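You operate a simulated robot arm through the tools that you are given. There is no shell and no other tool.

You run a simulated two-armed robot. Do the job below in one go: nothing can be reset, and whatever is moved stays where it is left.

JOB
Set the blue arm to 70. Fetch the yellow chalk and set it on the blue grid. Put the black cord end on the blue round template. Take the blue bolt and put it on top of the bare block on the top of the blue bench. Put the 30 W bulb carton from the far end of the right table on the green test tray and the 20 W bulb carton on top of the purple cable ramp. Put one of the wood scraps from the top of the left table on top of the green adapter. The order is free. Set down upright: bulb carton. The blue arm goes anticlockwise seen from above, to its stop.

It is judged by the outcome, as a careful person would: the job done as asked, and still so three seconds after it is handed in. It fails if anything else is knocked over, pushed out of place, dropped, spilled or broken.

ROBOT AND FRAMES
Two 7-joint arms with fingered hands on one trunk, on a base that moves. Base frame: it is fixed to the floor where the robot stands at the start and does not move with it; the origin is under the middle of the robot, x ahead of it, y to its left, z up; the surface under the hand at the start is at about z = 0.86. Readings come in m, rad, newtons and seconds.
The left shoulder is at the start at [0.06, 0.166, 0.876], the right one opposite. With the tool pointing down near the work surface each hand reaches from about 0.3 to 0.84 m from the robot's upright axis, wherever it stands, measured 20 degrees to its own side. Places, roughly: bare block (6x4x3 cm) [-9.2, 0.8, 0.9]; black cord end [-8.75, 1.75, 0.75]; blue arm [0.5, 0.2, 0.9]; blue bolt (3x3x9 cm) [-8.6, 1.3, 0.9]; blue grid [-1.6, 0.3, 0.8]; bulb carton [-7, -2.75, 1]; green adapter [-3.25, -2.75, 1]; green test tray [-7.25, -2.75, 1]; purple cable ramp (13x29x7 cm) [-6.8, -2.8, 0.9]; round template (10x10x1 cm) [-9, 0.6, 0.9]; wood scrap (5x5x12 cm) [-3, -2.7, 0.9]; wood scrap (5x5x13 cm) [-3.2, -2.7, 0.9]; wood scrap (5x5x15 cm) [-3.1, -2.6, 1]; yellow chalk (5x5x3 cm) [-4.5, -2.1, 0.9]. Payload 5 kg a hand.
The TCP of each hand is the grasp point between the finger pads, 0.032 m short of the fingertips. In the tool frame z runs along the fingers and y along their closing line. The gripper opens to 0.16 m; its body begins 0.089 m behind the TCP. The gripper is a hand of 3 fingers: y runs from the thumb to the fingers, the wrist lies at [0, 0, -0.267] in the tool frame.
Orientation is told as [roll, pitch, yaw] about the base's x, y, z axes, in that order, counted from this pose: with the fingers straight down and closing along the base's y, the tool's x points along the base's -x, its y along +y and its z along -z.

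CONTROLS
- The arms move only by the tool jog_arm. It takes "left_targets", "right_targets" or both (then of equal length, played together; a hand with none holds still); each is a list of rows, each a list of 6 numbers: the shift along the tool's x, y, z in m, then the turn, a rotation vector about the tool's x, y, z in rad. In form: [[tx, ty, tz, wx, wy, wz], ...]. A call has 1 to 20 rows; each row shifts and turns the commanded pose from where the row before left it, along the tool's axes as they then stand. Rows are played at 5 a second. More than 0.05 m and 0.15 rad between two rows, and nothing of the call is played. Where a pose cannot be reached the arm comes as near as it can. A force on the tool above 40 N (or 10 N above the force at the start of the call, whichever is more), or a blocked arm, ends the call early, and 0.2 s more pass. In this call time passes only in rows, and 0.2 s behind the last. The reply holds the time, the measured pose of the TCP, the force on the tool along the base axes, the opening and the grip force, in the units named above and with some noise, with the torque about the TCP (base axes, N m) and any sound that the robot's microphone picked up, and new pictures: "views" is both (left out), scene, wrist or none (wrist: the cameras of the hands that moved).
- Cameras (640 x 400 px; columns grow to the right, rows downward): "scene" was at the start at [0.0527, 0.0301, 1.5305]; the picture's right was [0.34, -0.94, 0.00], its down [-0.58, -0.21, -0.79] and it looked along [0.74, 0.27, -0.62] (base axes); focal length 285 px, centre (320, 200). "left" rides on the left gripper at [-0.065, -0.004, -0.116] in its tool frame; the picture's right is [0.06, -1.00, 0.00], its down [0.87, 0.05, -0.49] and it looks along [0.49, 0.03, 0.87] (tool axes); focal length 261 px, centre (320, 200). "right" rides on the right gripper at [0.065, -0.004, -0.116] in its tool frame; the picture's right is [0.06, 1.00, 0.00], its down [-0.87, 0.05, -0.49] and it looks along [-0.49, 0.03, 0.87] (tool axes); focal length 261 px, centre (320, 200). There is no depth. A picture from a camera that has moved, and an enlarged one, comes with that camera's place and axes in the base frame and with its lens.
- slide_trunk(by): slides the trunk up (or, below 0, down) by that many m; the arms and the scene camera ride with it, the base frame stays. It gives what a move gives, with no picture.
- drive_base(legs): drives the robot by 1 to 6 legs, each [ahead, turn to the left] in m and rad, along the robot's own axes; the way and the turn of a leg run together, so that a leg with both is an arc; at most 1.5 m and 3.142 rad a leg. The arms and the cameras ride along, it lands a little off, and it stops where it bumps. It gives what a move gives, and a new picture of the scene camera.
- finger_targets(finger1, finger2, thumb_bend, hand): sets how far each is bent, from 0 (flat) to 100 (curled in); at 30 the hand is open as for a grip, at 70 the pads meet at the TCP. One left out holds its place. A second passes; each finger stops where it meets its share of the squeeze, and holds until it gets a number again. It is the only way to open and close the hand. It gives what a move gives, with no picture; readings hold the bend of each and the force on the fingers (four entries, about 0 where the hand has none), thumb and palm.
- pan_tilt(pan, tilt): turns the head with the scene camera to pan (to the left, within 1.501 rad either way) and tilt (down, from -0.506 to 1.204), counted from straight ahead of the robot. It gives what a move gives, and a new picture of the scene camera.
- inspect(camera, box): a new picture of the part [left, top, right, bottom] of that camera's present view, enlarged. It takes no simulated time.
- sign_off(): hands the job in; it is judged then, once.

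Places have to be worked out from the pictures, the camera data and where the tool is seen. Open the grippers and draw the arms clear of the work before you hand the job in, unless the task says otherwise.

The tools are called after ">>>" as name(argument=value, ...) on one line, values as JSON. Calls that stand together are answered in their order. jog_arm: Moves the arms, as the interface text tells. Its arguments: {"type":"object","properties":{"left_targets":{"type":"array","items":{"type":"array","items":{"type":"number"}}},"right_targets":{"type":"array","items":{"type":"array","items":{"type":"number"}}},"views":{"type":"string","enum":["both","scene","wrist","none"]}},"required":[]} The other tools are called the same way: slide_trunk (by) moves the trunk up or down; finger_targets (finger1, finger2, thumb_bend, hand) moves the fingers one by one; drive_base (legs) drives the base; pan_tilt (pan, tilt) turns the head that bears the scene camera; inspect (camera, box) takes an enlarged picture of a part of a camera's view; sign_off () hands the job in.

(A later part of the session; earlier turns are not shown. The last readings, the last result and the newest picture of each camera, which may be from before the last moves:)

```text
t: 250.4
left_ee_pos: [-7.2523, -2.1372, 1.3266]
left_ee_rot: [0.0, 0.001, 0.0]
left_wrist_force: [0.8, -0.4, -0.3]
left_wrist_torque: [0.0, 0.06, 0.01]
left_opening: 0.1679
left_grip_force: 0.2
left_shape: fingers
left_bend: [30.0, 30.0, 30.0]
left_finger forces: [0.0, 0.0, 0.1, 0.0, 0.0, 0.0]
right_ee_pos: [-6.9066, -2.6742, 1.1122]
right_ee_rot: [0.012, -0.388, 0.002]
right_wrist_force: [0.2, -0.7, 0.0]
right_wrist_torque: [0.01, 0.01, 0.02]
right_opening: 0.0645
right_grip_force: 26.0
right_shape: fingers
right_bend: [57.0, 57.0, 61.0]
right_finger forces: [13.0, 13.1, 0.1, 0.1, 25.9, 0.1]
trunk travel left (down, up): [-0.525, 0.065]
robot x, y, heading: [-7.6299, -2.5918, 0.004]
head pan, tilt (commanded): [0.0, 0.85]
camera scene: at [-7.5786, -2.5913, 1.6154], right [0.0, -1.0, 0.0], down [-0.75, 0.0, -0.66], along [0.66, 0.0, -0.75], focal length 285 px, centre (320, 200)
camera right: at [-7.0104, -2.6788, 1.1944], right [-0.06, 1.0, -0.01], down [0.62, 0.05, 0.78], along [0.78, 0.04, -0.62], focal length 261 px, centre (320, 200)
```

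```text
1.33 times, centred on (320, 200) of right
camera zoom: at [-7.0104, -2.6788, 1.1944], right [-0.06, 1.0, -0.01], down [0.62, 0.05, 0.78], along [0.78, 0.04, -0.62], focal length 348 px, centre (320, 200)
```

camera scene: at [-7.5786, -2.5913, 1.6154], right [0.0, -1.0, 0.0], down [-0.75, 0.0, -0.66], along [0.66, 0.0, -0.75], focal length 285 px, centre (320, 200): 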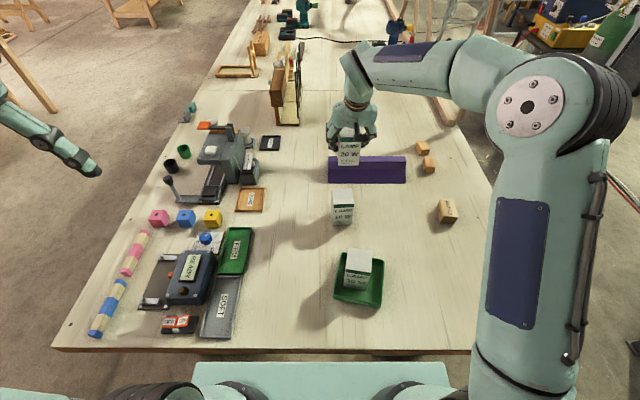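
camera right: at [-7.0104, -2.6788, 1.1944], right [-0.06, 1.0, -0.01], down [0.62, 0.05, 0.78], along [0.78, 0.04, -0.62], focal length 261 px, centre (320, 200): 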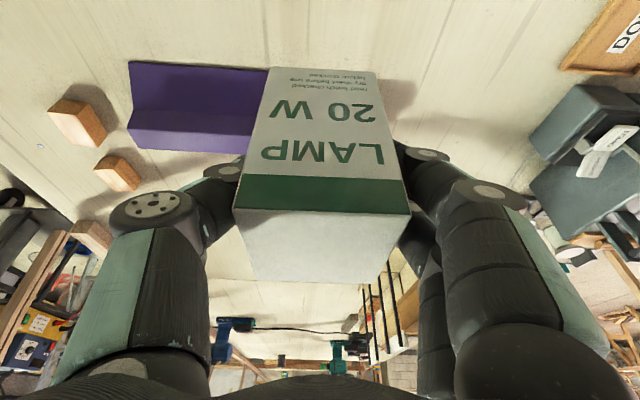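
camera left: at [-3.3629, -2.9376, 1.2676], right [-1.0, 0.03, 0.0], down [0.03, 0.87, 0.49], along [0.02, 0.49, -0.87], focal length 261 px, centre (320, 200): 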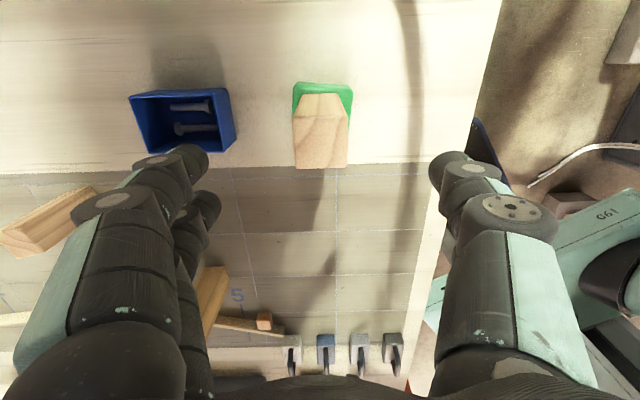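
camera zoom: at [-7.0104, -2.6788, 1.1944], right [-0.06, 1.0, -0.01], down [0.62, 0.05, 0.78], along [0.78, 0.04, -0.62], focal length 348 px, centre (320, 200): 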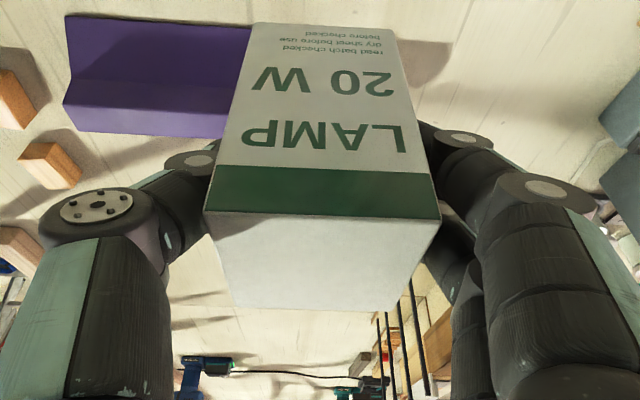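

From the wrist view the ridge top spans x ≈ −6.805…−6.772 (centre −6.79) at z ≈ 0.932, and the carton's centre is 3–4 mm ahead of the TCP. I move to TCP [−6.794, −2.765] and lower to ~2 cm above.

>>> jog_arm(right_targets=[[-0.02606, -0.0227, 0.01065, 0, 0, 0], [-0.02606, -0.0227, 0.01065, 0, 0, 0], [-0.02606, -0.0227, 0.01065, 0, 0, 0], [-0.02606, -0.0227, 0.01065, 0, 0, 0], [0.0136, 0, 0.0333, 0, 0, 0], [0.0136, 0, 0.0333, 0, 0, 0]], views="both")

>>> inspect(camera="scene", box=[300, 120, 440, 230])

>>> inspect(camera="right", box=[100, 0, 540, 300])

```text
t: 251.8
left_ee_pos: [-7.2509, -2.1379, 1.3269]
left_ee_rot: [-0.001, -0.001, 0.003]
left_wrist_force: [0.2, 0.0, -1.2]
left_wrist_torque: [0.0, 0.0, -0.02]
left_opening: 0.1681
left_grip_force: 0.0
left_shape: fingers
left_bend: [30.0, 30.0, 30.0]
left_finger forces: [0.0, 0.0, 0.0, 0.0, 0.1, 0.0]
right_ee_pos: [-6.7959, -2.7629, 1.0387]
right_ee_rot: [0.011, -0.386, 0.0]
right_wrist_force: [0.0, 0.8, -1.4]
right_wrist_torque: [0.01, -0.03, 0.03]
right_opening: 0.0642
right_grip_force: 25.8
right_shape: fingers
right_bend: [57.0, 57.0, 61.0]
right_finger forces: [12.8, 13.1, 0.0, 0.0, 25.9, 0.0]
trunk travel left (down, up): [-0.525, 0.065]
robot x, y, heading: [-7.6331, -2.5899, 0.005]
head pan, tilt (commanded): [0.0, 0.85]
camera scene: at [-7.5788, -2.591, 1.6155], right [0.0, -1.0, 0.0], down [-0.75, 0.0, -0.66], along [0.66, 0.0, -0.75], focal length 285 px, centre (320, 200)
camera right: at [-6.9003, -2.7683, 1.1205], right [-0.06, 1.0, -0.01], down [0.62, 0.05, 0.78], along [0.78, 0.04, -0.62], focal length 261 px, centre (320, 200)
```

scene: 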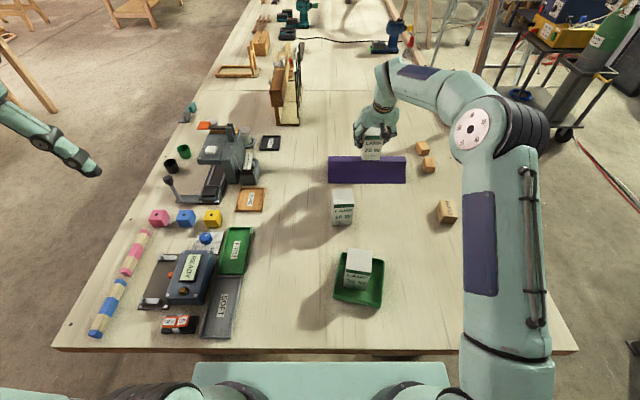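
right: 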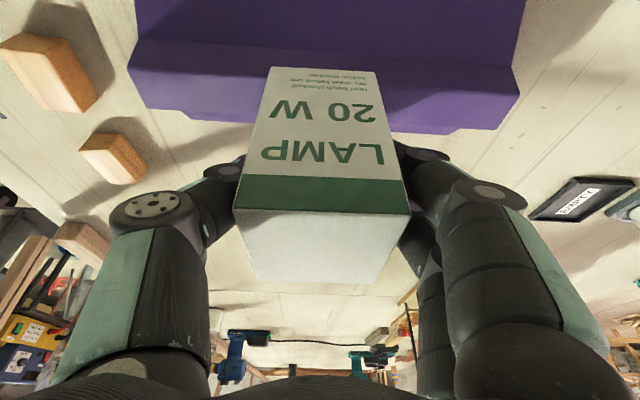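

```text
3.64 times, centred on (370, 175) of scene
camera zoom: at [-7.5788, -2.591, 1.6155], right [0.0, -1.0, 0.0], down [-0.75, 0.0, -0.66], along [0.66, 0.0, -0.75], focal length 1035 px, centre (138, 291)
```

zoom: 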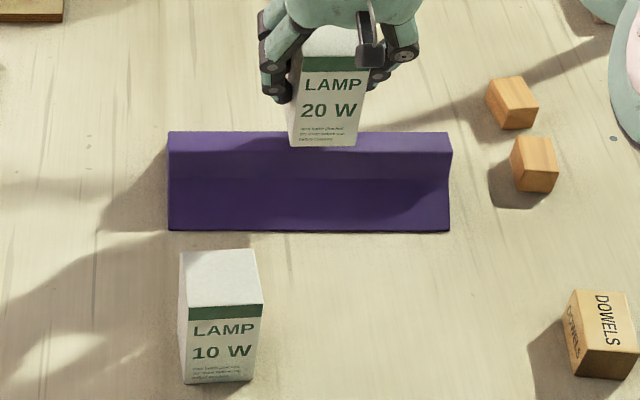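

```text
1.33 times, centred on (320, 150) of right
camera zoom: at [-6.9003, -2.7683, 1.1205], right [-0.06, 1.0, -0.01], down [0.62, 0.05, 0.78], along [0.78, 0.04, -0.62], focal length 348 px, centre (320, 267)
```

zoom: 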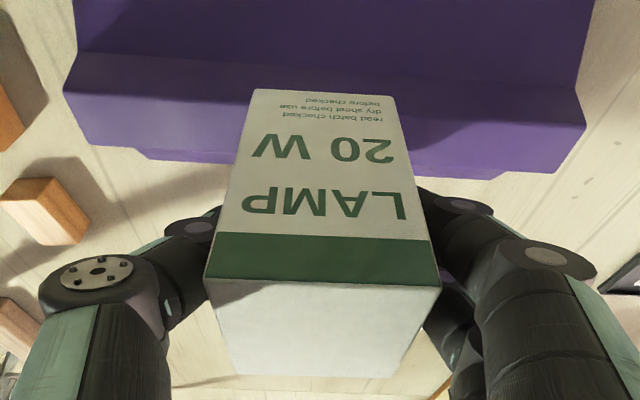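

Ridge x −6.804…−6.772; the carton's centre is at −6.794, so I shift 6 mm forward and lower to just above the ridge.

>>> jog_arm(right_targets=[[-0.0056, 0, 0.0023, 0, 0, 0], [0.0038, 0, 0.0093, 0, 0, 0], [0.003, 0, 0.0074, 0, 0, 0]], views="none")

>>> inspect(camera="scene", box=[330, 120, 420, 200])

>>> inspect(camera="right", box=[100, 0, 540, 300])

```text
t: 252.7
left_ee_pos: [-7.2513, -2.1377, 1.3277]
left_ee_rot: [-0.003, -0.001, 0.003]
left_wrist_force: [-0.1, 1.0, 0.0]
left_wrist_torque: [0.0, 0.0, 0.0]
left_opening: 0.1679
left_grip_force: 0.1
left_shape: fingers
left_bend: [30.0, 30.0, 30.0]
left_finger forces: [0.0, 0.0, 0.1, 0.0, 0.0, 0.1]
right_ee_pos: [-6.7904, -2.7618, 1.0196]
right_ee_rot: [0.009, -0.388, 0.001]
right_wrist_force: [-1.0, -1.0, -0.2]
right_wrist_torque: [-0.02, -0.01, 0.02]
right_opening: 0.0647
right_grip_force: 25.4
right_shape: fingers
right_bend: [57.0, 57.0, 61.0]
right_finger forces: [12.9, 13.0, 0.0, 0.0, 25.9, 0.0]
trunk travel left (down, up): [-0.525, 0.065]
robot x, y, heading: [-7.6308, -2.5941, 0.006]
head pan, tilt (commanded): [0.0, 0.85]
```

```text
5.00 times, centred on (375, 160) of scene
camera zoom: at [-7.5791, -2.5908, 1.6155], right [0.0, -1.0, 0.0], down [-0.75, 0.0, -0.66], along [0.66, 0.0, -0.75], focal length 1424 px, centre (45, 400)
```

zoom: 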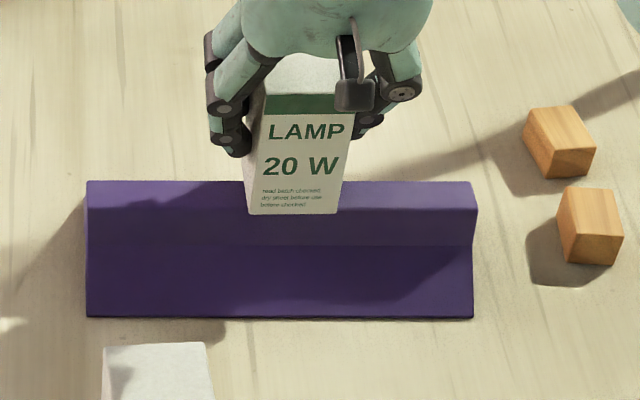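

```text
1.33 times, centred on (320, 150) of right
camera zoom: at [-6.8938, -2.7669, 1.1029], right [-0.06, 1.0, -0.01], down [0.62, 0.05, 0.78], along [0.78, 0.04, -0.62], focal length 348 px, centre (320, 267)
```

zoom: 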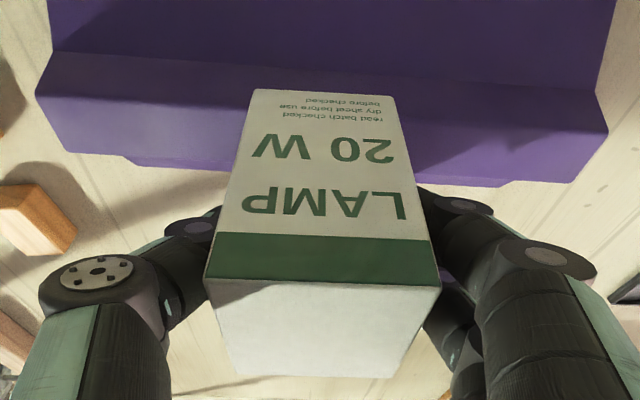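

The carton's centre is now at x ≈ −6.787, right over the ridge centre (−6.788). I lower in 2 mm steps until it touches.

>>> jog_arm(right_targets=[[0.0008, 0, 0.0019, 0, 0, 0], [0.0008, 0, 0.0019, 0, 0, 0]], views="none")

```text
t: 253.2
left_ee_pos: [-7.2524, -2.1367, 1.3279]
left_ee_rot: [-0.004, -0.002, 0.003]
left_wrist_force: [0.0, -1.1, -0.5]
left_wrist_torque: [0.03, 0.0, 0.01]
left_opening: 0.1681
left_grip_force: 0.1
left_shape: fingers
left_bend: [30.0, 30.0, 30.0]
left_finger forces: [0.1, 0.0, 0.0, 0.0, 0.1, 0.0]
right_ee_pos: [-6.7891, -2.7605, 1.0166]
right_ee_rot: [0.012, -0.388, 0.001]
right_wrist_force: [0.1, 0.1, -0.9]
right_wrist_torque: [0.01, -0.05, 0.02]
right_opening: 0.0643
right_grip_force: 26.0
right_shape: fingers
right_bend: [57.0, 57.0, 61.0]
right_finger forces: [12.9, 13.0, 0.0, 0.0, 25.8, 0.0]
trunk travel left (down, up): [-0.525, 0.065]
robot x, y, heading: [-7.6255, -2.5931, 0.004]
head pan, tilt (commanded): [0.0, 0.85]
```

>>> jog_arm(right_targets=[[0.0008, 0, 0.0019, 0, 0, 0]], views="none")

>>> jog_arm(right_targets=[[0.0008, 0, 0.0019, 0, 0, 0]], views="none")

```text
t: 253.7
left_ee_pos: [-7.2521, -2.1366, 1.3285]
left_ee_rot: [-0.004, -0.002, 0.004]
left_wrist_force: [0.1, -0.5, 0.0]
left_wrist_torque: [-0.01, 0.01, 0.02]
left_opening: 0.1679
left_grip_force: 0.1
left_shape: fingers
left_bend: [30.0, 30.0, 30.0]
left_finger forces: [0.1, 0.0, 0.0, 0.1, 0.1, 0.0]
right_ee_pos: [-6.7894, -2.7623, 1.0149]
right_ee_rot: [0.01, -0.387, 0.001]
right_wrist_force: [-0.4, 0.3, 0.7]
right_wrist_torque: [0.09, 0.0, -0.01]
right_opening: 0.0643
right_grip_force: 25.5
right_shape: fingers
right_bend: [57.0, 57.0, 61.0]
right_finger forces: [12.9, 12.9, 0.0, 0.0, 25.9, 0.0]
trunk travel left (down, up): [-0.525, 0.065]
robot x, y, heading: [-7.6318, -2.5901, 0.002]
head pan, tilt (commanded): [0.0, 0.85]
```

```text
t: 254.1
left_ee_pos: [-7.2525, -2.1369, 1.3288]
left_ee_rot: [-0.004, -0.001, 0.005]
left_wrist_force: [1.1, -0.1, 0.3]
left_wrist_torque: [-0.02, -0.01, 0.02]
left_opening: 0.1681
left_grip_force: 0.0
left_shape: fingers
left_bend: [30.0, 30.0, 30.0]
left_finger forces: [0.0, 0.0, 0.1, 0.1, 0.0, 0.0]
right_ee_pos: [-6.7897, -2.7615, 1.0135]
right_ee_rot: [0.012, -0.39, 0.001]
right_wrist_force: [0.3, -0.7, 6.0]
right_wrist_torque: [0.12, -0.05, -0.01]
right_opening: 0.0644
right_grip_force: 26.2
right_shape: fingers
right_bend: [57.0, 57.0, 61.0]
right_finger forces: [13.2, 12.7, 0.0, 0.0, 26.4, 0.1]
trunk travel left (down, up): [-0.525, 0.065]
robot x, y, heading: [-7.6303, -2.5922, 0.006]
head pan, tilt (commanded): [0.0, 0.85]
```

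Contact (6 N). One more small step to seat it flat.

>>> jog_arm(right_targets=[[0.0004, 0, 0.001, 0, 0, 0]], views="none")

>>> inspect(camera="scene", box=[340, 120, 410, 190])

>>> inspect(camera="right", box=[100, 0, 540, 300])

```text
t: 254.4
left_ee_pos: [-7.253, -2.137, 1.3291]
left_ee_rot: [-0.004, -0.002, 0.003]
left_wrist_force: [-0.8, 0.7, -0.6]
left_wrist_torque: [-0.01, -0.01, -0.02]
left_opening: 0.1681
left_grip_force: 0.0
left_shape: fingers
left_bend: [30.0, 30.0, 30.0]
left_finger forces: [0.0, 0.0, 0.0, 0.0, 0.0, 0.0]
right_ee_pos: [-6.7893, -2.7616, 1.0137]
right_ee_rot: [0.01, -0.392, 0.003]
right_wrist_force: [0.0, -1.5, 14.1]
right_wrist_torque: [0.18, -0.09, -0.01]
right_opening: 0.0643
right_grip_force: 26.8
right_shape: fingers
right_bend: [57.0, 57.0, 62.0]
right_finger forces: [13.4, 12.7, 0.1, 0.0, 26.9, 0.1]
trunk travel left (down, up): [-0.525, 0.065]
robot x, y, heading: [-7.6309, -2.5909, 0.004]
head pan, tilt (commanded): [0.0, 0.85]
```

```text
5.71 times, centred on (375, 155) of scene
camera zoom: at [-7.5809, -2.5906, 1.6157], right [0.0, -1.0, 0.0], down [-0.75, 0.0, -0.66], along [0.66, 0.0, -0.75], focal length 1627 px, centre (6, 457)
```

zoom: 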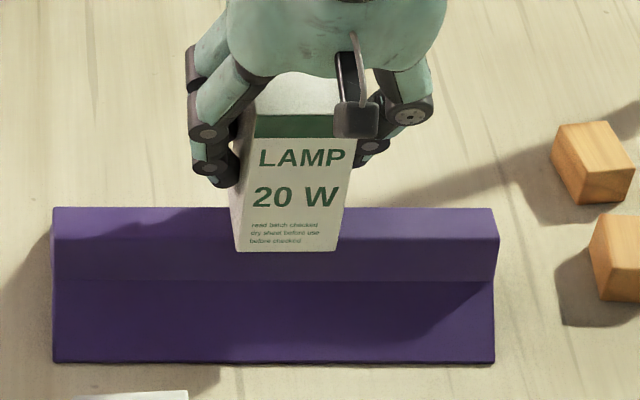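

```text
1.33 times, centred on (320, 150) of right
camera zoom: at [-6.8939, -2.7664, 1.0962], right [-0.06, 1.0, -0.01], down [0.62, 0.05, 0.79], along [0.79, 0.04, -0.62], focal length 348 px, centre (320, 267)
```

zoom: 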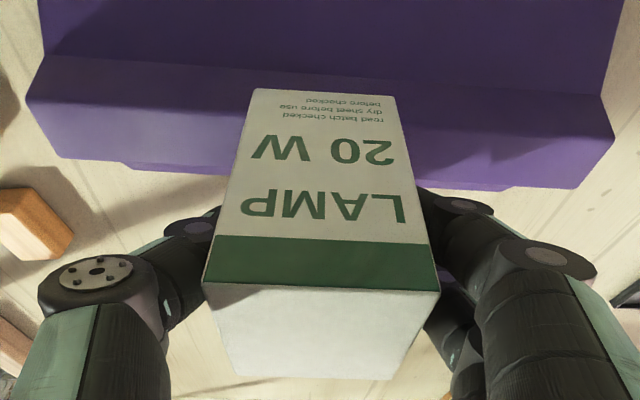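

The carton stands on the ridge (14 N, pressure point within the ridge). I release in two small steps and check before withdrawing.

>>> finger_targets(hand="right", finger1=53, finger2=53, thumb_bend=55)

>>> finger_targets(hand="right", finger1=44, finger2=44, thumb_bend=44)

>>> inspect(camera="scene", box=[340, 120, 410, 190])

>>> inspect(camera="right", box=[100, 0, 540, 300])

```text
t: 255.4
left_ee_pos: [-7.2519, -2.1376, 1.3281]
left_ee_rot: [-0.004, -0.001, 0.003]
left_wrist_force: [1.1, 0.0, 0.6]
left_wrist_torque: [-0.01, 0.0, 0.01]
left_opening: 0.1679
left_grip_force: 0.0
left_shape: fingers
left_bend: [30.0, 30.0, 30.0]
left_finger forces: [0.0, 0.0, 0.1, 0.0, 0.1, 0.0]
right_ee_pos: [-6.7893, -2.761, 1.012]
right_ee_rot: [0.01, -0.388, 0.002]
right_wrist_force: [-1.2, 0.3, -0.7]
right_wrist_torque: [-0.01, 0.0, 0.0]
right_opening: 0.0711
right_grip_force: 0.3
right_shape: fingers
right_bend: [53.0, 53.0, 55.0]
right_finger forces: [0.1, 0.0, 0.0, 0.1, 0.0, 0.1]
trunk travel left (down, up): [-0.525, 0.065]
robot x, y, heading: [-7.6321, -2.5957, 0.006]
head pan, tilt (commanded): [0.0, 0.85]
```

```text
t: 256.4
left_ee_pos: [-7.2513, -2.1374, 1.3276]
left_ee_rot: [-0.003, -0.003, 0.003]
left_wrist_force: [-0.6, -0.9, -0.6]
left_wrist_torque: [0.0, 0.0, -0.03]
left_opening: 0.1681
left_grip_force: 0.1
left_shape: fingers
left_bend: [30.0, 30.0, 30.0]
left_finger forces: [0.0, 0.0, 0.1, 0.1, 0.1, 0.1]
right_ee_pos: [-6.7888, -2.7621, 1.011]
right_ee_rot: [0.01, -0.388, 0.001]
right_wrist_force: [0.2, -1.1, 0.4]
right_wrist_torque: [0.02, 0.0, 0.01]
right_opening: 0.1112
right_grip_force: 0.1
right_shape: fingers
right_bend: [44.0, 44.0, 44.0]
right_finger forces: [0.0, 0.0, 0.0, 0.0, 0.0, 0.0]
trunk travel left (down, up): [-0.525, 0.065]
robot x, y, heading: [-7.6297, -2.5928, 0.004]
head pan, tilt (commanded): [0.0, 0.85]
```

```text
5.71 times, centred on (375, 155) of scene
camera zoom: at [-7.5796, -2.5908, 1.6155], right [0.0, -1.0, 0.0], down [-0.75, 0.0, -0.66], along [0.66, 0.0, -0.75], focal length 1627 px, centre (6, 457)
```

zoom: 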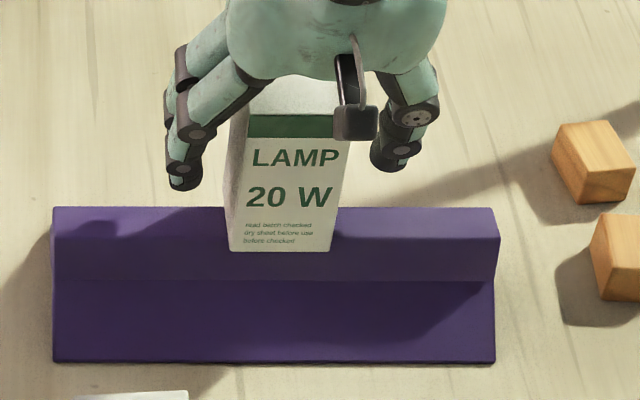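

```text
1.33 times, centred on (320, 150) of right
camera zoom: at [-6.8934, -2.7664, 1.0939], right [-0.06, 1.0, -0.01], down [0.62, 0.05, 0.78], along [0.78, 0.04, -0.62], focal length 348 px, centre (320, 267)
```

zoom: 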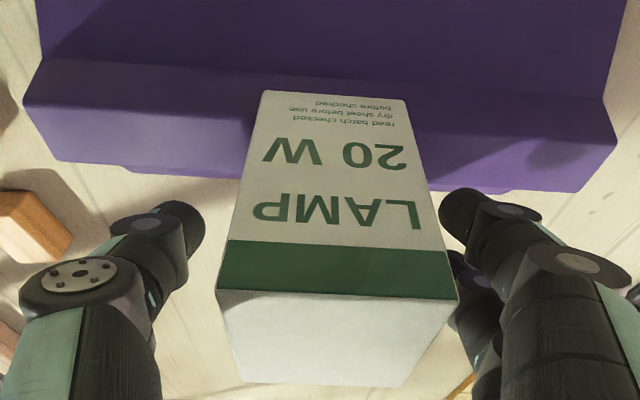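

The 20 W carton stands upright on the ridge. I rise straight up and away.

>>> jog_arm(right_targets=[[-0.0076, 0.0015, -0.0185, 0, 0, 0], [-0.0113, 0, -0.0278, 0, 0, 0], [-0.0151, 0, -0.037, 0, 0, 0], [-0.0151, 0, -0.037, 0, 0, 0]], views="both")

>>> inspect(camera="scene", box=[320, 120, 430, 200])

```text
t: 257.4
left_ee_pos: [-7.253, -2.1375, 1.3277]
left_ee_rot: [-0.003, -0.002, 0.004]
left_wrist_force: [-0.9, -0.2, -0.1]
left_wrist_torque: [0.02, -0.04, -0.01]
left_opening: 0.1678
left_grip_force: 0.0
left_shape: fingers
left_bend: [30.0, 30.0, 30.0]
left_finger forces: [0.1, 0.0, 0.0, 0.0, 0.1, 0.0]
right_ee_pos: [-6.7888, -2.7581, 1.142]
right_ee_rot: [0.014, -0.388, 0.001]
right_wrist_force: [-0.2, 0.6, -0.5]
right_wrist_torque: [-0.06, 0.03, -0.03]
right_opening: 0.1112
right_grip_force: 0.1
right_shape: fingers
right_bend: [44.0, 44.0, 44.0]
right_finger forces: [0.0, 0.0, 0.1, 0.0, 0.0, 0.0]
trunk travel left (down, up): [-0.525, 0.065]
robot x, y, heading: [-7.631, -2.5932, 0.008]
head pan, tilt (commanded): [0.0, 0.85]
camera scene: at [-7.58, -2.5905, 1.6154], right [0.0, -1.0, 0.0], down [-0.75, 0.0, -0.66], along [0.66, 0.0, -0.75], focal length 285 px, centre (320, 200)
camera right: at [-6.8931, -2.7632, 1.2239], right [-0.06, 1.0, -0.01], down [0.62, 0.05, 0.78], along [0.78, 0.04, -0.62], focal length 261 px, centre (320, 200)
```

scene: 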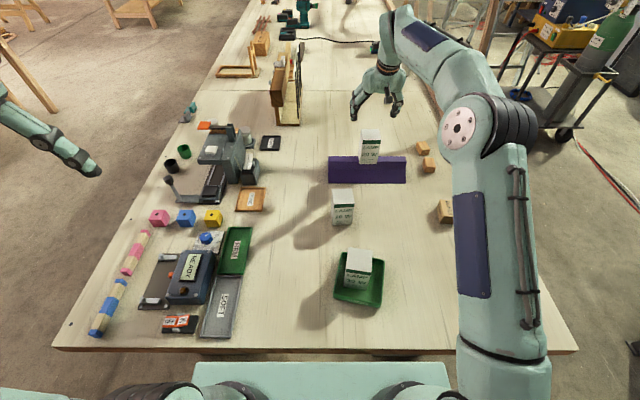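
right: 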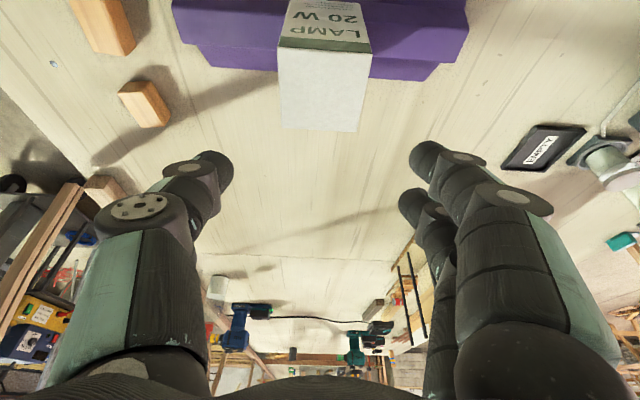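

```text
5.00 times, centred on (375, 160) of scene
camera zoom: at [-7.58, -2.5905, 1.6154], right [0.0, -1.0, 0.0], down [-0.75, 0.0, -0.66], along [0.66, 0.0, -0.75], focal length 1424 px, centre (45, 400)
```

zoom: 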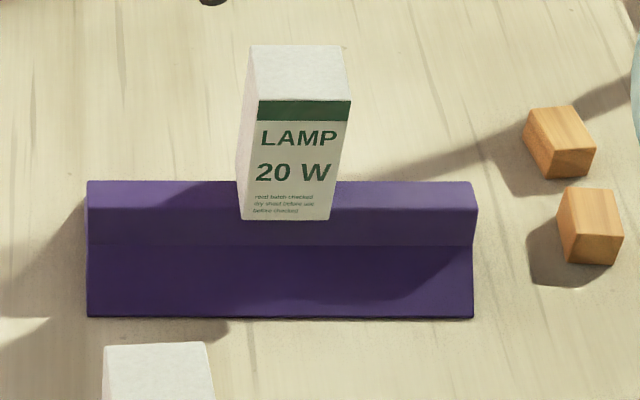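

Both cartons are placed. I withdraw the right hand up and back to its tucked pose and level it.

>>> jog_arm(right_targets=[[0.0281, -0.005, -0.0331, 0, 0, 0], [0.0281, -0.005, -0.0331, 0, 0, 0], [0.0281, -0.005, -0.0331, 0, 0, 0], [0.0281, -0.005, -0.0331, 0, 0, 0], [0.0281, -0.005, -0.0331, 0, 0, 0], [0.0281, -0.005, -0.0331, 0, 0, 0], [0.0281, -0.005, -0.0331, 0, 0, 0], [0.0281, -0.005, -0.0331, 0, 0, 0], [0.0281, -0.005, -0.0331, 0, 0, 0], [0.0281, -0.005, -0.0331, 0, 0, 0], [0, 0, 0, 0, 0.1293, 0], [0, 0, 0, 0, 0.1293, 0], [0, 0, 0, 0, 0.1293, 0]], left_targets=[[0, 0, 0, 0, 0, 0], [0, 0, 0, 0, 0, 0], [0, 0, 0, 0, 0, 0], [0, 0, 0, 0, 0, 0], [-0.01, -0.045, 0, 0, 0, 0], [-0.01, -0.045, 0, 0, 0, 0], [-0.01, -0.045, 0, 0, 0, 0], [-0.01, -0.045, 0, 0, 0, 0], [-0.01, -0.04, 0, 0, 0, 0], [0, 0, 0, 0, 0, 0], [0, 0, 0, 0, 0, 0], [0, 0, 0, 0, 0, 0], [0, 0, 0, 0, 0, 0]], views="scene")

>>> finger_targets(hand="right", finger1=30, finger2=30, thumb_bend=30)

```text
t: 260.2
left_ee_pos: [-7.1981, -2.3564, 1.3302]
left_ee_rot: [-0.005, -0.001, 0.002]
left_wrist_force: [0.3, 0.3, -0.7]
left_wrist_torque: [0.02, 0.06, 0.01]
left_opening: 0.1677
left_grip_force: 0.1
left_shape: fingers
left_bend: [30.0, 30.0, 30.0]
left_finger forces: [0.0, 0.0, 0.1, 0.1, 0.0, 0.1]
right_ee_pos: [-7.1732, -2.8143, 1.3408]
right_ee_rot: [0.009, 0.005, 0.005]
right_wrist_force: [0.5, 0.3, -0.4]
right_wrist_torque: [-0.01, -0.01, 0.03]
right_opening: 0.1114
right_grip_force: 0.0
right_shape: fingers
right_bend: [44.0, 44.0, 44.0]
right_finger forces: [0.0, 0.1, 0.1, 0.0, 0.0, 0.0]
trunk travel left (down, up): [-0.525, 0.065]
robot x, y, heading: [-7.6341, -2.59, 0.005]
head pan, tilt (commanded): [0.0, 0.85]
camera scene: at [-7.5776, -2.5907, 1.6154], right [0.0, -1.0, 0.0], down [-0.75, 0.0, -0.66], along [0.66, 0.0, -0.75], focal length 285 px, centre (320, 200)
```

scene: 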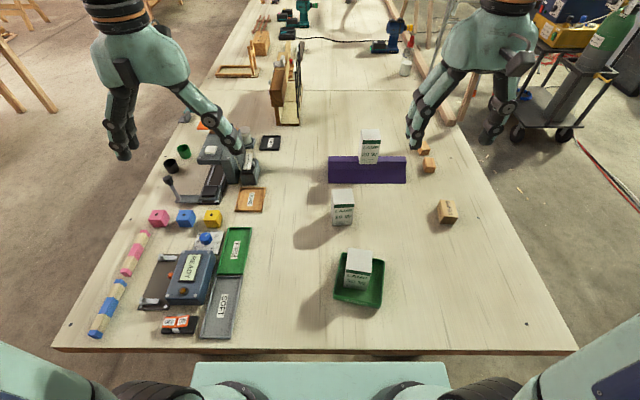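

```text
t: 261.2
left_ee_pos: [-7.1991, -2.3564, 1.3302]
left_ee_rot: [-0.003, -0.002, 0.003]
left_wrist_force: [0.1, -0.4, 0.2]
left_wrist_torque: [0.03, -0.04, -0.01]
left_opening: 0.1679
left_grip_force: 0.1
left_shape: fingers
left_bend: [30.0, 30.0, 30.0]
left_finger forces: [0.1, 0.0, 0.0, 0.0, 0.0, 0.0]
right_ee_pos: [-7.1751, -2.8139, 1.3409]
right_ee_rot: [0.009, 0.001, 0.004]
right_wrist_force: [-0.2, 0.0, -1.3]
right_wrist_torque: [0.0, -0.02, -0.03]
right_opening: 0.1675
right_grip_force: 0.0
right_shape: fingers
right_bend: [30.0, 30.0, 30.0]
right_finger forces: [0.0, 0.0, 0.0, 0.1, 0.0, 0.0]
trunk travel left (down, up): [-0.525, 0.065]
robot x, y, heading: [-7.6282, -2.5893, 0.004]
head pan, tilt (commanded): [0.0, 0.85]
```

Now for the blue bench. I back out, turn to face +y and drive toward it.

>>> drive_base(legs=[[-0.45, 0], [0, 1.571], [1.3, 0], [1.2, 0]])

>>> pan_tilt(pan=0.6, tilt=0.45)

```text
t: 279.6
left_ee_pos: [-8.2079, 0.3388, 1.3298]
left_ee_rot: [-0.004, 0.0, 1.515]
left_wrist_force: [0.2, -0.7, -1.6]
left_wrist_torque: [0.02, 0.0, 0.01]
left_opening: 0.1679
left_grip_force: 0.1
left_shape: fingers
left_bend: [30.0, 30.0, 30.0]
left_finger forces: [0.1, 0.0, 0.0, 0.1, 0.0, 0.0]
right_ee_pos: [-7.7493, 0.3392, 1.3416]
right_ee_rot: [0.006, 0.001, 1.519]
right_wrist_force: [-0.1, 0.3, 0.5]
right_wrist_torque: [-0.04, -0.01, -0.01]
right_opening: 0.1677
right_grip_force: 0.1
right_shape: fingers
right_bend: [30.0, 30.0, 30.0]
right_finger forces: [0.0, 0.0, 0.1, 0.1, 0.1, 0.0]
trunk travel left (down, up): [-0.525, 0.065]
robot x, y, heading: [-7.9976, -0.1034, 1.507]
head pan, tilt (commanded): [0.0, 0.85]
camera scene: at [-7.994, -0.0535, 1.6155], right [1.0, -0.06, 0.0], down [-0.04, -0.75, -0.66], along [0.04, 0.66, -0.75], focal length 285 px, centre (320, 200)
```

scene: 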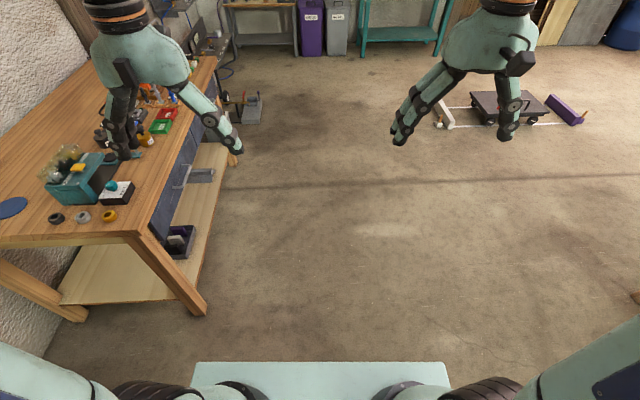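

```text
t: 280.6
left_ee_pos: [-8.207, 0.3392, 1.3293]
left_ee_rot: [-0.002, -0.002, 1.516]
left_wrist_force: [0.2, 0.2, -0.8]
left_wrist_torque: [0.03, 0.02, 0.03]
left_opening: 0.1678
left_grip_force: 0.0
left_shape: fingers
left_bend: [30.0, 30.0, 30.0]
left_finger forces: [0.1, 0.0, 0.0, 0.0, 0.1, 0.0]
right_ee_pos: [-7.749, 0.3385, 1.3407]
right_ee_rot: [0.01, 0.001, 1.519]
right_wrist_force: [-0.3, -0.2, 0.5]
right_wrist_torque: [-0.02, 0.03, 0.01]
right_opening: 0.1674
right_grip_force: 0.0
right_shape: fingers
right_bend: [30.0, 30.0, 30.0]
right_finger forces: [0.0, 0.0, 0.0, 0.0, 0.0, 0.0]
trunk travel left (down, up): [-0.525, 0.065]
robot x, y, heading: [-7.9957, -0.1004, 1.51]
head pan, tilt (commanded): [0.6, 0.45]
camera scene: at [-8.046, -0.0535, 1.6499], right [0.86, 0.52, 0.0], down [0.23, -0.37, -0.9], along [-0.47, 0.77, -0.44], focal length 285 px, centre (320, 200)
```

scene: 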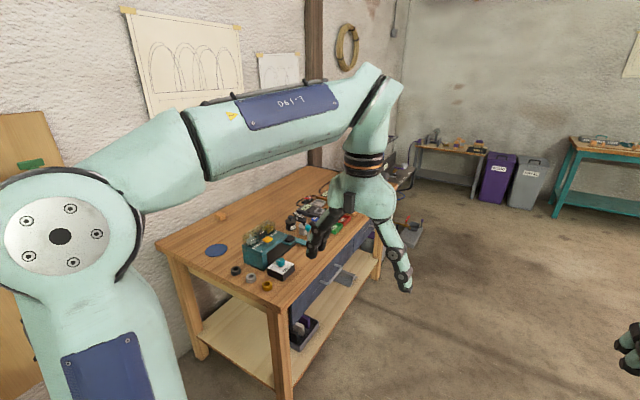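

The blue-drawer bench is at x < −8.51, y ≈ 0.48…1.8; the blue disc and a bare wooden block are on it. I drive in front of it and face it.

>>> drive_base(legs=[[1.15, 0], [0, 1.63]])

>>> pan_tilt(pan=0.0, tilt=0.65)

```text
t: 290.6
left_ee_pos: [-8.3775, 0.8213, 1.3298]
left_ee_rot: [-0.005, -0.001, -3.14]
left_wrist_force: [-0.1, -0.2, 0.7]
left_wrist_torque: [0.01, 0.0, -0.02]
left_opening: 0.1678
left_grip_force: 0.0
left_shape: fingers
left_bend: [30.0, 30.0, 30.0]
left_finger forces: [0.1, 0.1, 0.0, 0.0, 0.1, 0.0]
right_ee_pos: [-8.4024, 1.2773, 1.3428]
right_ee_rot: [0.008, 0.001, -3.139]
right_wrist_force: [-0.5, -0.4, 0.3]
right_wrist_torque: [-0.02, 0.01, -0.03]
right_opening: 0.1676
right_grip_force: 0.1
right_shape: fingers
right_bend: [30.0, 30.0, 30.0]
right_finger forces: [0.1, 0.0, 0.0, 0.1, 0.0, 0.1]
trunk travel left (down, up): [-0.525, 0.065]
robot x, y, heading: [-7.9482, 1.0546, -3.142]
head pan, tilt (commanded): [0.6, 0.45]
camera scene: at [-7.9916, 1.0035, 1.6499], right [-0.57, 0.82, 0.0], down [0.36, 0.25, -0.9], along [-0.74, -0.51, -0.44], focal length 285 px, centre (320, 200)
```

scene: 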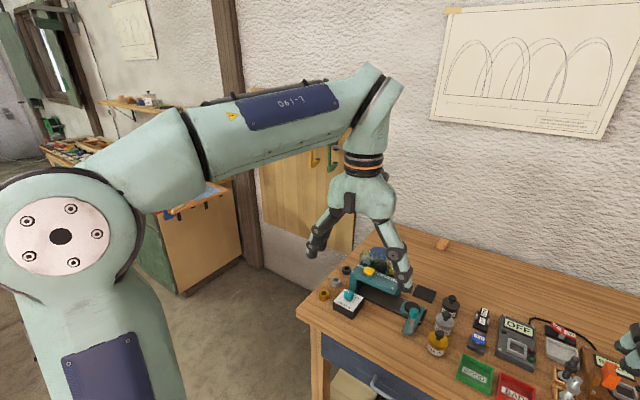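

```text
t: 291.6
left_ee_pos: [-8.3775, 0.8218, 1.3303]
left_ee_rot: [-0.003, -0.002, -3.139]
left_wrist_force: [-0.1, 0.3, 0.2]
left_wrist_torque: [0.01, -0.02, -0.02]
left_opening: 0.168
left_grip_force: 0.0
left_shape: fingers
left_bend: [30.0, 30.0, 30.0]
left_finger forces: [0.0, 0.0, 0.0, 0.0, 0.0, 0.0]
right_ee_pos: [-8.4016, 1.2785, 1.3426]
right_ee_rot: [0.01, 0.0, -3.137]
right_wrist_force: [-0.5, -0.7, 0.0]
right_wrist_torque: [-0.02, 0.01, -0.02]
right_opening: 0.1676
right_grip_force: 0.1
right_shape: fingers
right_bend: [30.0, 30.0, 30.0]
right_finger forces: [0.0, 0.1, 0.0, 0.0, 0.0, 0.0]
trunk travel left (down, up): [-0.525, 0.065]
robot x, y, heading: [-7.9478, 1.0541, -3.143]
head pan, tilt (commanded): [0.0, 0.649]
camera scene: at [-8.0026, 1.0556, 1.6321], right [0.0, 1.0, 0.0], down [0.6, 0.0, -0.8], along [-0.8, 0.0, -0.6], focal length 285 px, centre (320, 200)
```

scene: 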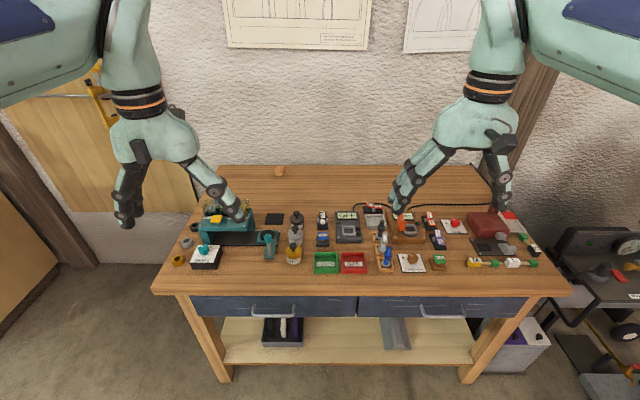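

The bench is in full view. I zoom in on its left and right halves to find the blue bolt, the block, the template and the cord end.

>>> inspect(camera="scene", box=[150, 160, 350, 290])

>>> inspect(camera="scene", box=[340, 170, 560, 290])

>>> inspect(camera="scene", box=[480, 210, 640, 350])

```text
3.08 times, centred on (250, 225) of scene
camera zoom: at [-8.0026, 1.0556, 1.6321], right [0.0, 1.0, 0.0], down [0.6, 0.0, -0.8], along [-0.8, 0.0, -0.6], focal length 876 px, centre (535, 123)
```

zoom: 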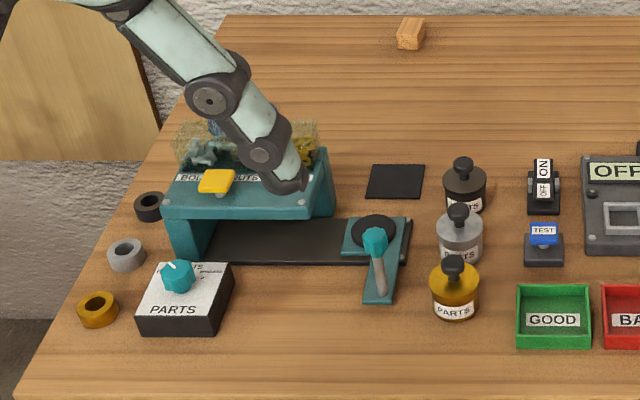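

```text
2.91 times, centred on (450, 230) of scene
camera zoom: at [-8.0026, 1.0556, 1.6321], right [0.0, 1.0, 0.0], down [0.6, 0.0, -0.8], along [-0.8, 0.0, -0.6], focal length 828 px, centre (-58, 113)
```

zoom: 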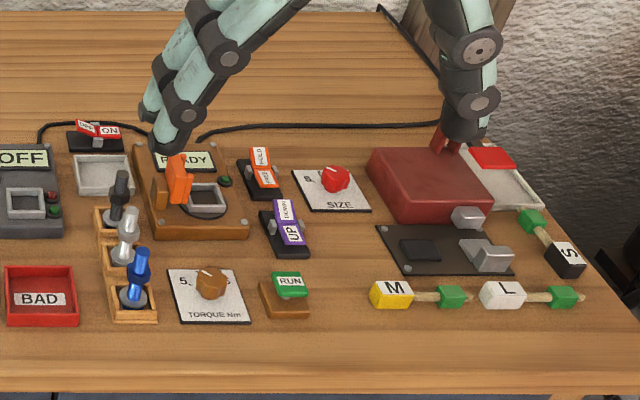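

```text
2.86 times, centred on (560, 280) of scene
camera zoom: at [-8.0026, 1.0556, 1.6321], right [0.0, 1.0, 0.0], down [0.6, 0.0, -0.8], along [-0.8, 0.0, -0.6], focal length 813 px, centre (-366, -29)
```

zoom: 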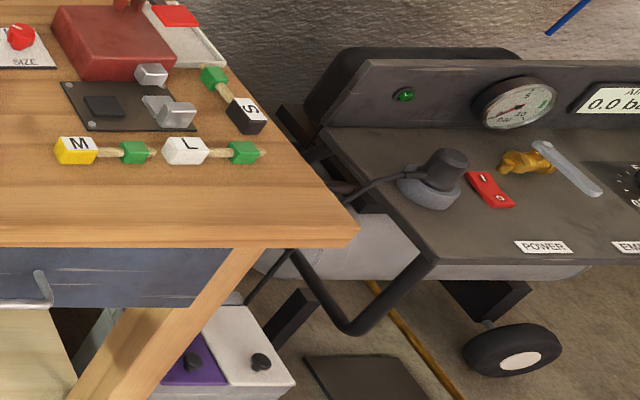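

The blue bolt stands upright in a small wooden rack (front slot, around [−8.6, 1.3]). I still need to find the black cord end near [−8.75, 1.75, 0.75], so I look to the right side of the bench.

>>> pan_tilt(pan=-0.55, tilt=0.7)

>>> inspect(camera="scene", box=[200, 150, 480, 330])

>>> inspect(camera="right", box=[0, 0, 640, 400])

```text
t: 292.6
left_ee_pos: [-8.3769, 0.8214, 1.3304]
left_ee_rot: [-0.002, -0.001, -3.139]
left_wrist_force: [0.0, -0.1, -0.7]
left_wrist_torque: [-0.02, 0.0, 0.01]
left_opening: 0.1681
left_grip_force: 0.1
left_shape: fingers
left_bend: [30.0, 30.0, 30.0]
left_finger forces: [0.1, 0.1, 0.0, 0.1, 0.1, 0.1]
right_ee_pos: [-8.4014, 1.2788, 1.3428]
right_ee_rot: [0.009, 0.002, -3.138]
right_wrist_force: [-0.4, -0.3, 0.5]
right_wrist_torque: [0.0, 0.03, -0.01]
right_opening: 0.1677
right_grip_force: 0.1
right_shape: fingers
right_bend: [30.0, 30.0, 30.0]
right_finger forces: [0.0, 0.0, 0.1, 0.0, 0.0, 0.1]
trunk travel left (down, up): [-0.525, 0.065]
robot x, y, heading: [-7.9473, 1.0551, -3.139]
head pan, tilt (commanded): [-0.55, 0.7]
camera scene: at [-7.9883, 1.1, 1.6277], right [0.52, 0.85, 0.0], down [0.55, -0.34, -0.76], along [-0.65, 0.4, -0.64], focal length 285 px, centre (320, 200)
```

scene: 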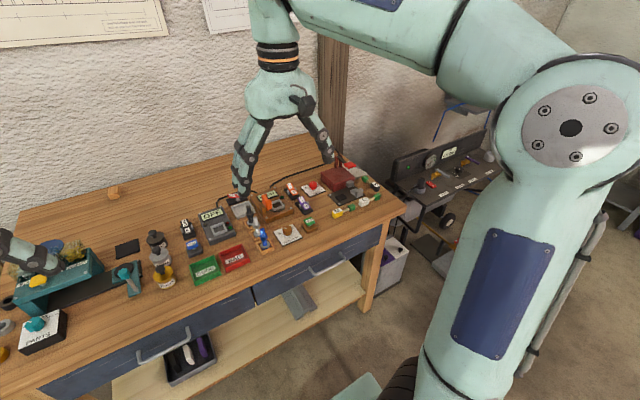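

```text
2.22 times, centred on (340, 240) of scene
camera zoom: at [-7.9883, 1.1, 1.6277], right [0.52, 0.85, 0.0], down [0.55, -0.34, -0.76], along [-0.65, 0.4, -0.64], focal length 633 px, centre (276, 111)
```

zoom: 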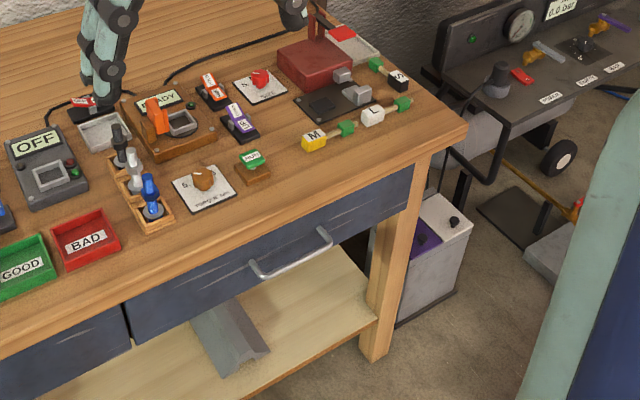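

```text
1.00 times, centred on (320, 200) of right (not enlarged: the box is as wide or as high as the picture)
camera zoom: at [-8.3365, 1.2846, 1.4576], right [0.07, -1.0, 0.01], down [-0.87, -0.05, 0.49], along [-0.49, -0.04, -0.87], focal length 261 px, centre (320, 200)
```

zoom: 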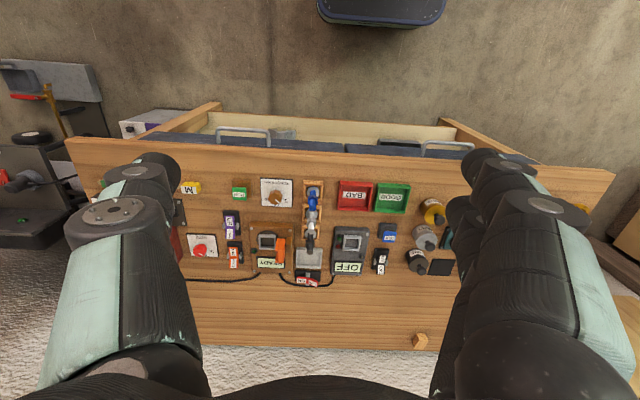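

The cord end isn't clearly identifiable from here. I drive to the bench's right end for a better look at the cords between bench and the compressor cart.

>>> drive_base(legs=[[0, -1.571], [0.75, 0], [0, 1.571]])

>>> pan_tilt(pan=-0.1, tilt=0.75)

>>> inspect(camera="scene", box=[180, 140, 460, 340])

```text
t: 304.4
left_ee_pos: [-8.3889, 1.5631, 1.3303]
left_ee_rot: [-0.003, -0.002, 3.138]
left_wrist_force: [0.0, -0.7, -0.4]
left_wrist_torque: [0.02, -0.03, 0.01]
left_opening: 0.1679
left_grip_force: 0.0
left_shape: fingers
left_bend: [30.0, 30.0, 30.0]
left_finger forces: [0.1, 0.1, 0.0, 0.0, 0.0, 0.0]
right_ee_pos: [-8.4108, 2.0205, 1.3423]
right_ee_rot: [0.009, 0.001, 3.142]
right_wrist_force: [-1.0, 0.2, 0.2]
right_wrist_torque: [0.03, 0.01, 0.01]
right_opening: 0.1677
right_grip_force: 0.0
right_shape: fingers
right_bend: [30.0, 30.0, 30.0]
right_finger forces: [0.0, 0.0, 0.1, 0.0, 0.0, 0.1]
trunk travel left (down, up): [-0.525, 0.065]
robot x, y, heading: [-7.9558, 1.7961, 3.136]
head pan, tilt (commanded): [-0.55, 0.7]
camera scene: at [-7.9977, 1.8404, 1.6277], right [0.53, 0.85, 0.0], down [0.55, -0.34, -0.76], along [-0.65, 0.4, -0.64], focal length 285 px, centre (320, 200)
```

scene: 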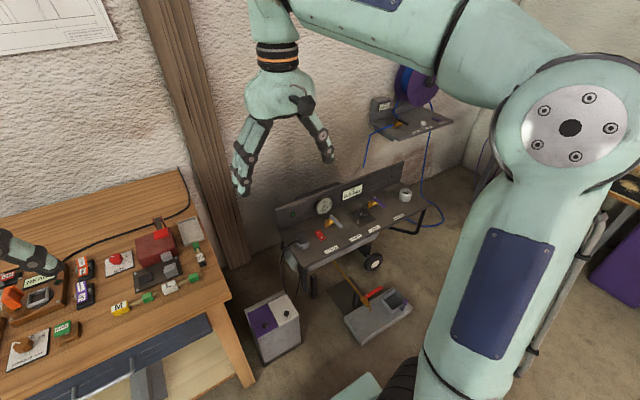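

```text
t: 305.3
left_ee_pos: [-8.3875, 1.5626, 1.3298]
left_ee_rot: [-0.003, 0.001, 3.138]
left_wrist_force: [-0.2, -0.1, 1.0]
left_wrist_torque: [-0.03, 0.0, 0.06]
left_opening: 0.1678
left_grip_force: 0.0
left_shape: fingers
left_bend: [30.0, 30.0, 30.0]
left_finger forces: [0.0, 0.0, 0.1, 0.0, 0.0, 0.0]
right_ee_pos: [-8.4115, 2.0203, 1.3404]
right_ee_rot: [0.009, 0.002, 3.142]
right_wrist_force: [-0.1, 0.2, 0.6]
right_wrist_torque: [0.01, -0.02, -0.01]
right_opening: 0.1676
right_grip_force: 0.1
right_shape: fingers
right_bend: [30.0, 30.0, 30.0]
right_finger forces: [0.0, 0.0, 0.0, 0.1, 0.0, 0.0]
trunk travel left (down, up): [-0.525, 0.065]
robot x, y, heading: [-7.956, 1.7927, 3.137]
head pan, tilt (commanded): [-0.099, 0.75]
camera scene: at [-8.0078, 1.8046, 1.6235], right [0.1, 0.99, 0.0], down [0.68, -0.07, -0.73], along [-0.73, 0.08, -0.68], focal length 285 px, centre (320, 200)
```

scene: 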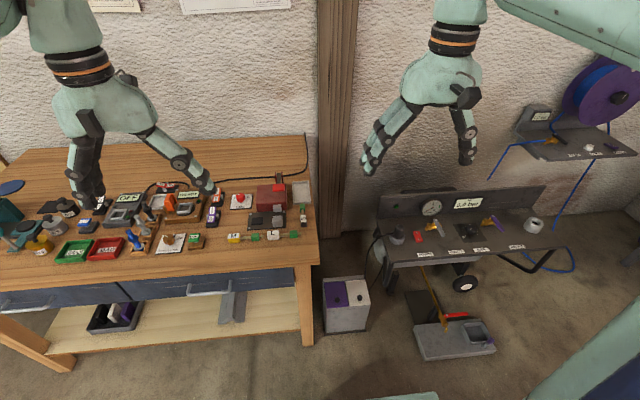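

```text
2.00 times, centred on (320, 240) of scene
camera zoom: at [-8.0078, 1.8046, 1.6235], right [0.1, 0.99, 0.0], down [0.68, -0.07, -0.73], along [-0.73, 0.08, -0.68], focal length 569 px, centre (320, 120)
```

zoom: 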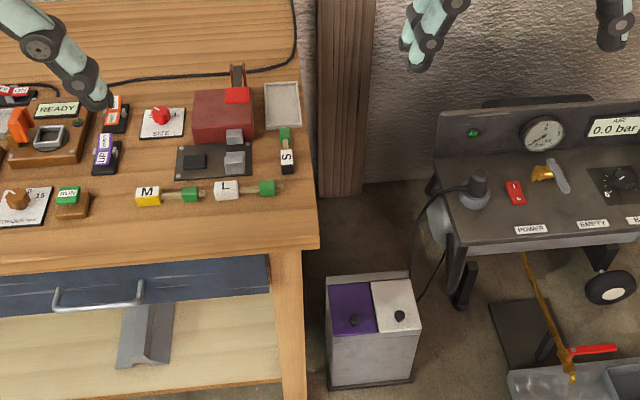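

I see: M, L and S are short cords, each with a coloured end and a green end; the black cord end is the black "S" block near [−8.72, 1.83] at the bench's right end. I zoom in on it.

>>> inspect(camera="scene", box=[225, 175, 325, 255])

>>> inspect(camera="scene", box=[285, 195, 325, 235])

>>> inspect(camera="left", box=[0, 0, 640, 400])

```text
5.00 times, centred on (275, 215) of scene
camera zoom: at [-8.0078, 1.8046, 1.6235], right [0.1, 0.99, 0.0], down [0.68, -0.07, -0.73], along [-0.73, 0.08, -0.68], focal length 1424 px, centre (545, 125)
```

zoom: 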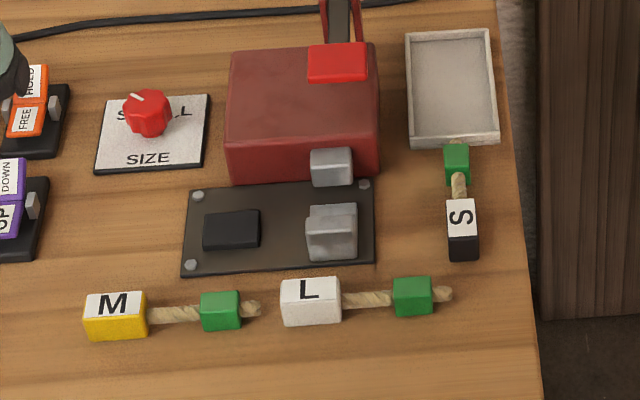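

```text
10.00 times, centred on (305, 215) of scene
camera zoom: at [-8.0078, 1.8046, 1.6235], right [0.1, 0.99, 0.0], down [0.68, -0.07, -0.73], along [-0.73, 0.08, -0.68], focal length 2847 px, centre (470, 50)
```

zoom: 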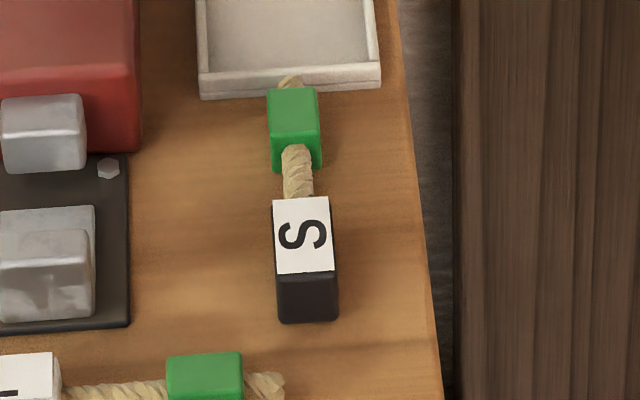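

```text
1.00 times, centred on (320, 200) of left (not enlarged: the box is as wide or as high as the picture)
camera zoom: at [-8.4529, 1.5658, 1.4461], right [0.07, 1.0, 0.0], down [0.87, -0.06, 0.49], along [0.49, -0.03, -0.87], focal length 261 px, centre (320, 200)
```

zoom: 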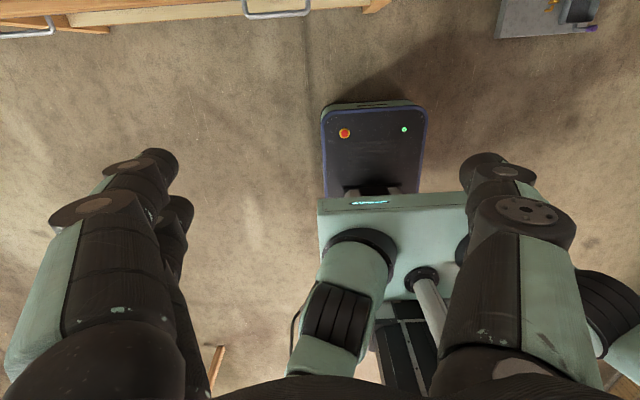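

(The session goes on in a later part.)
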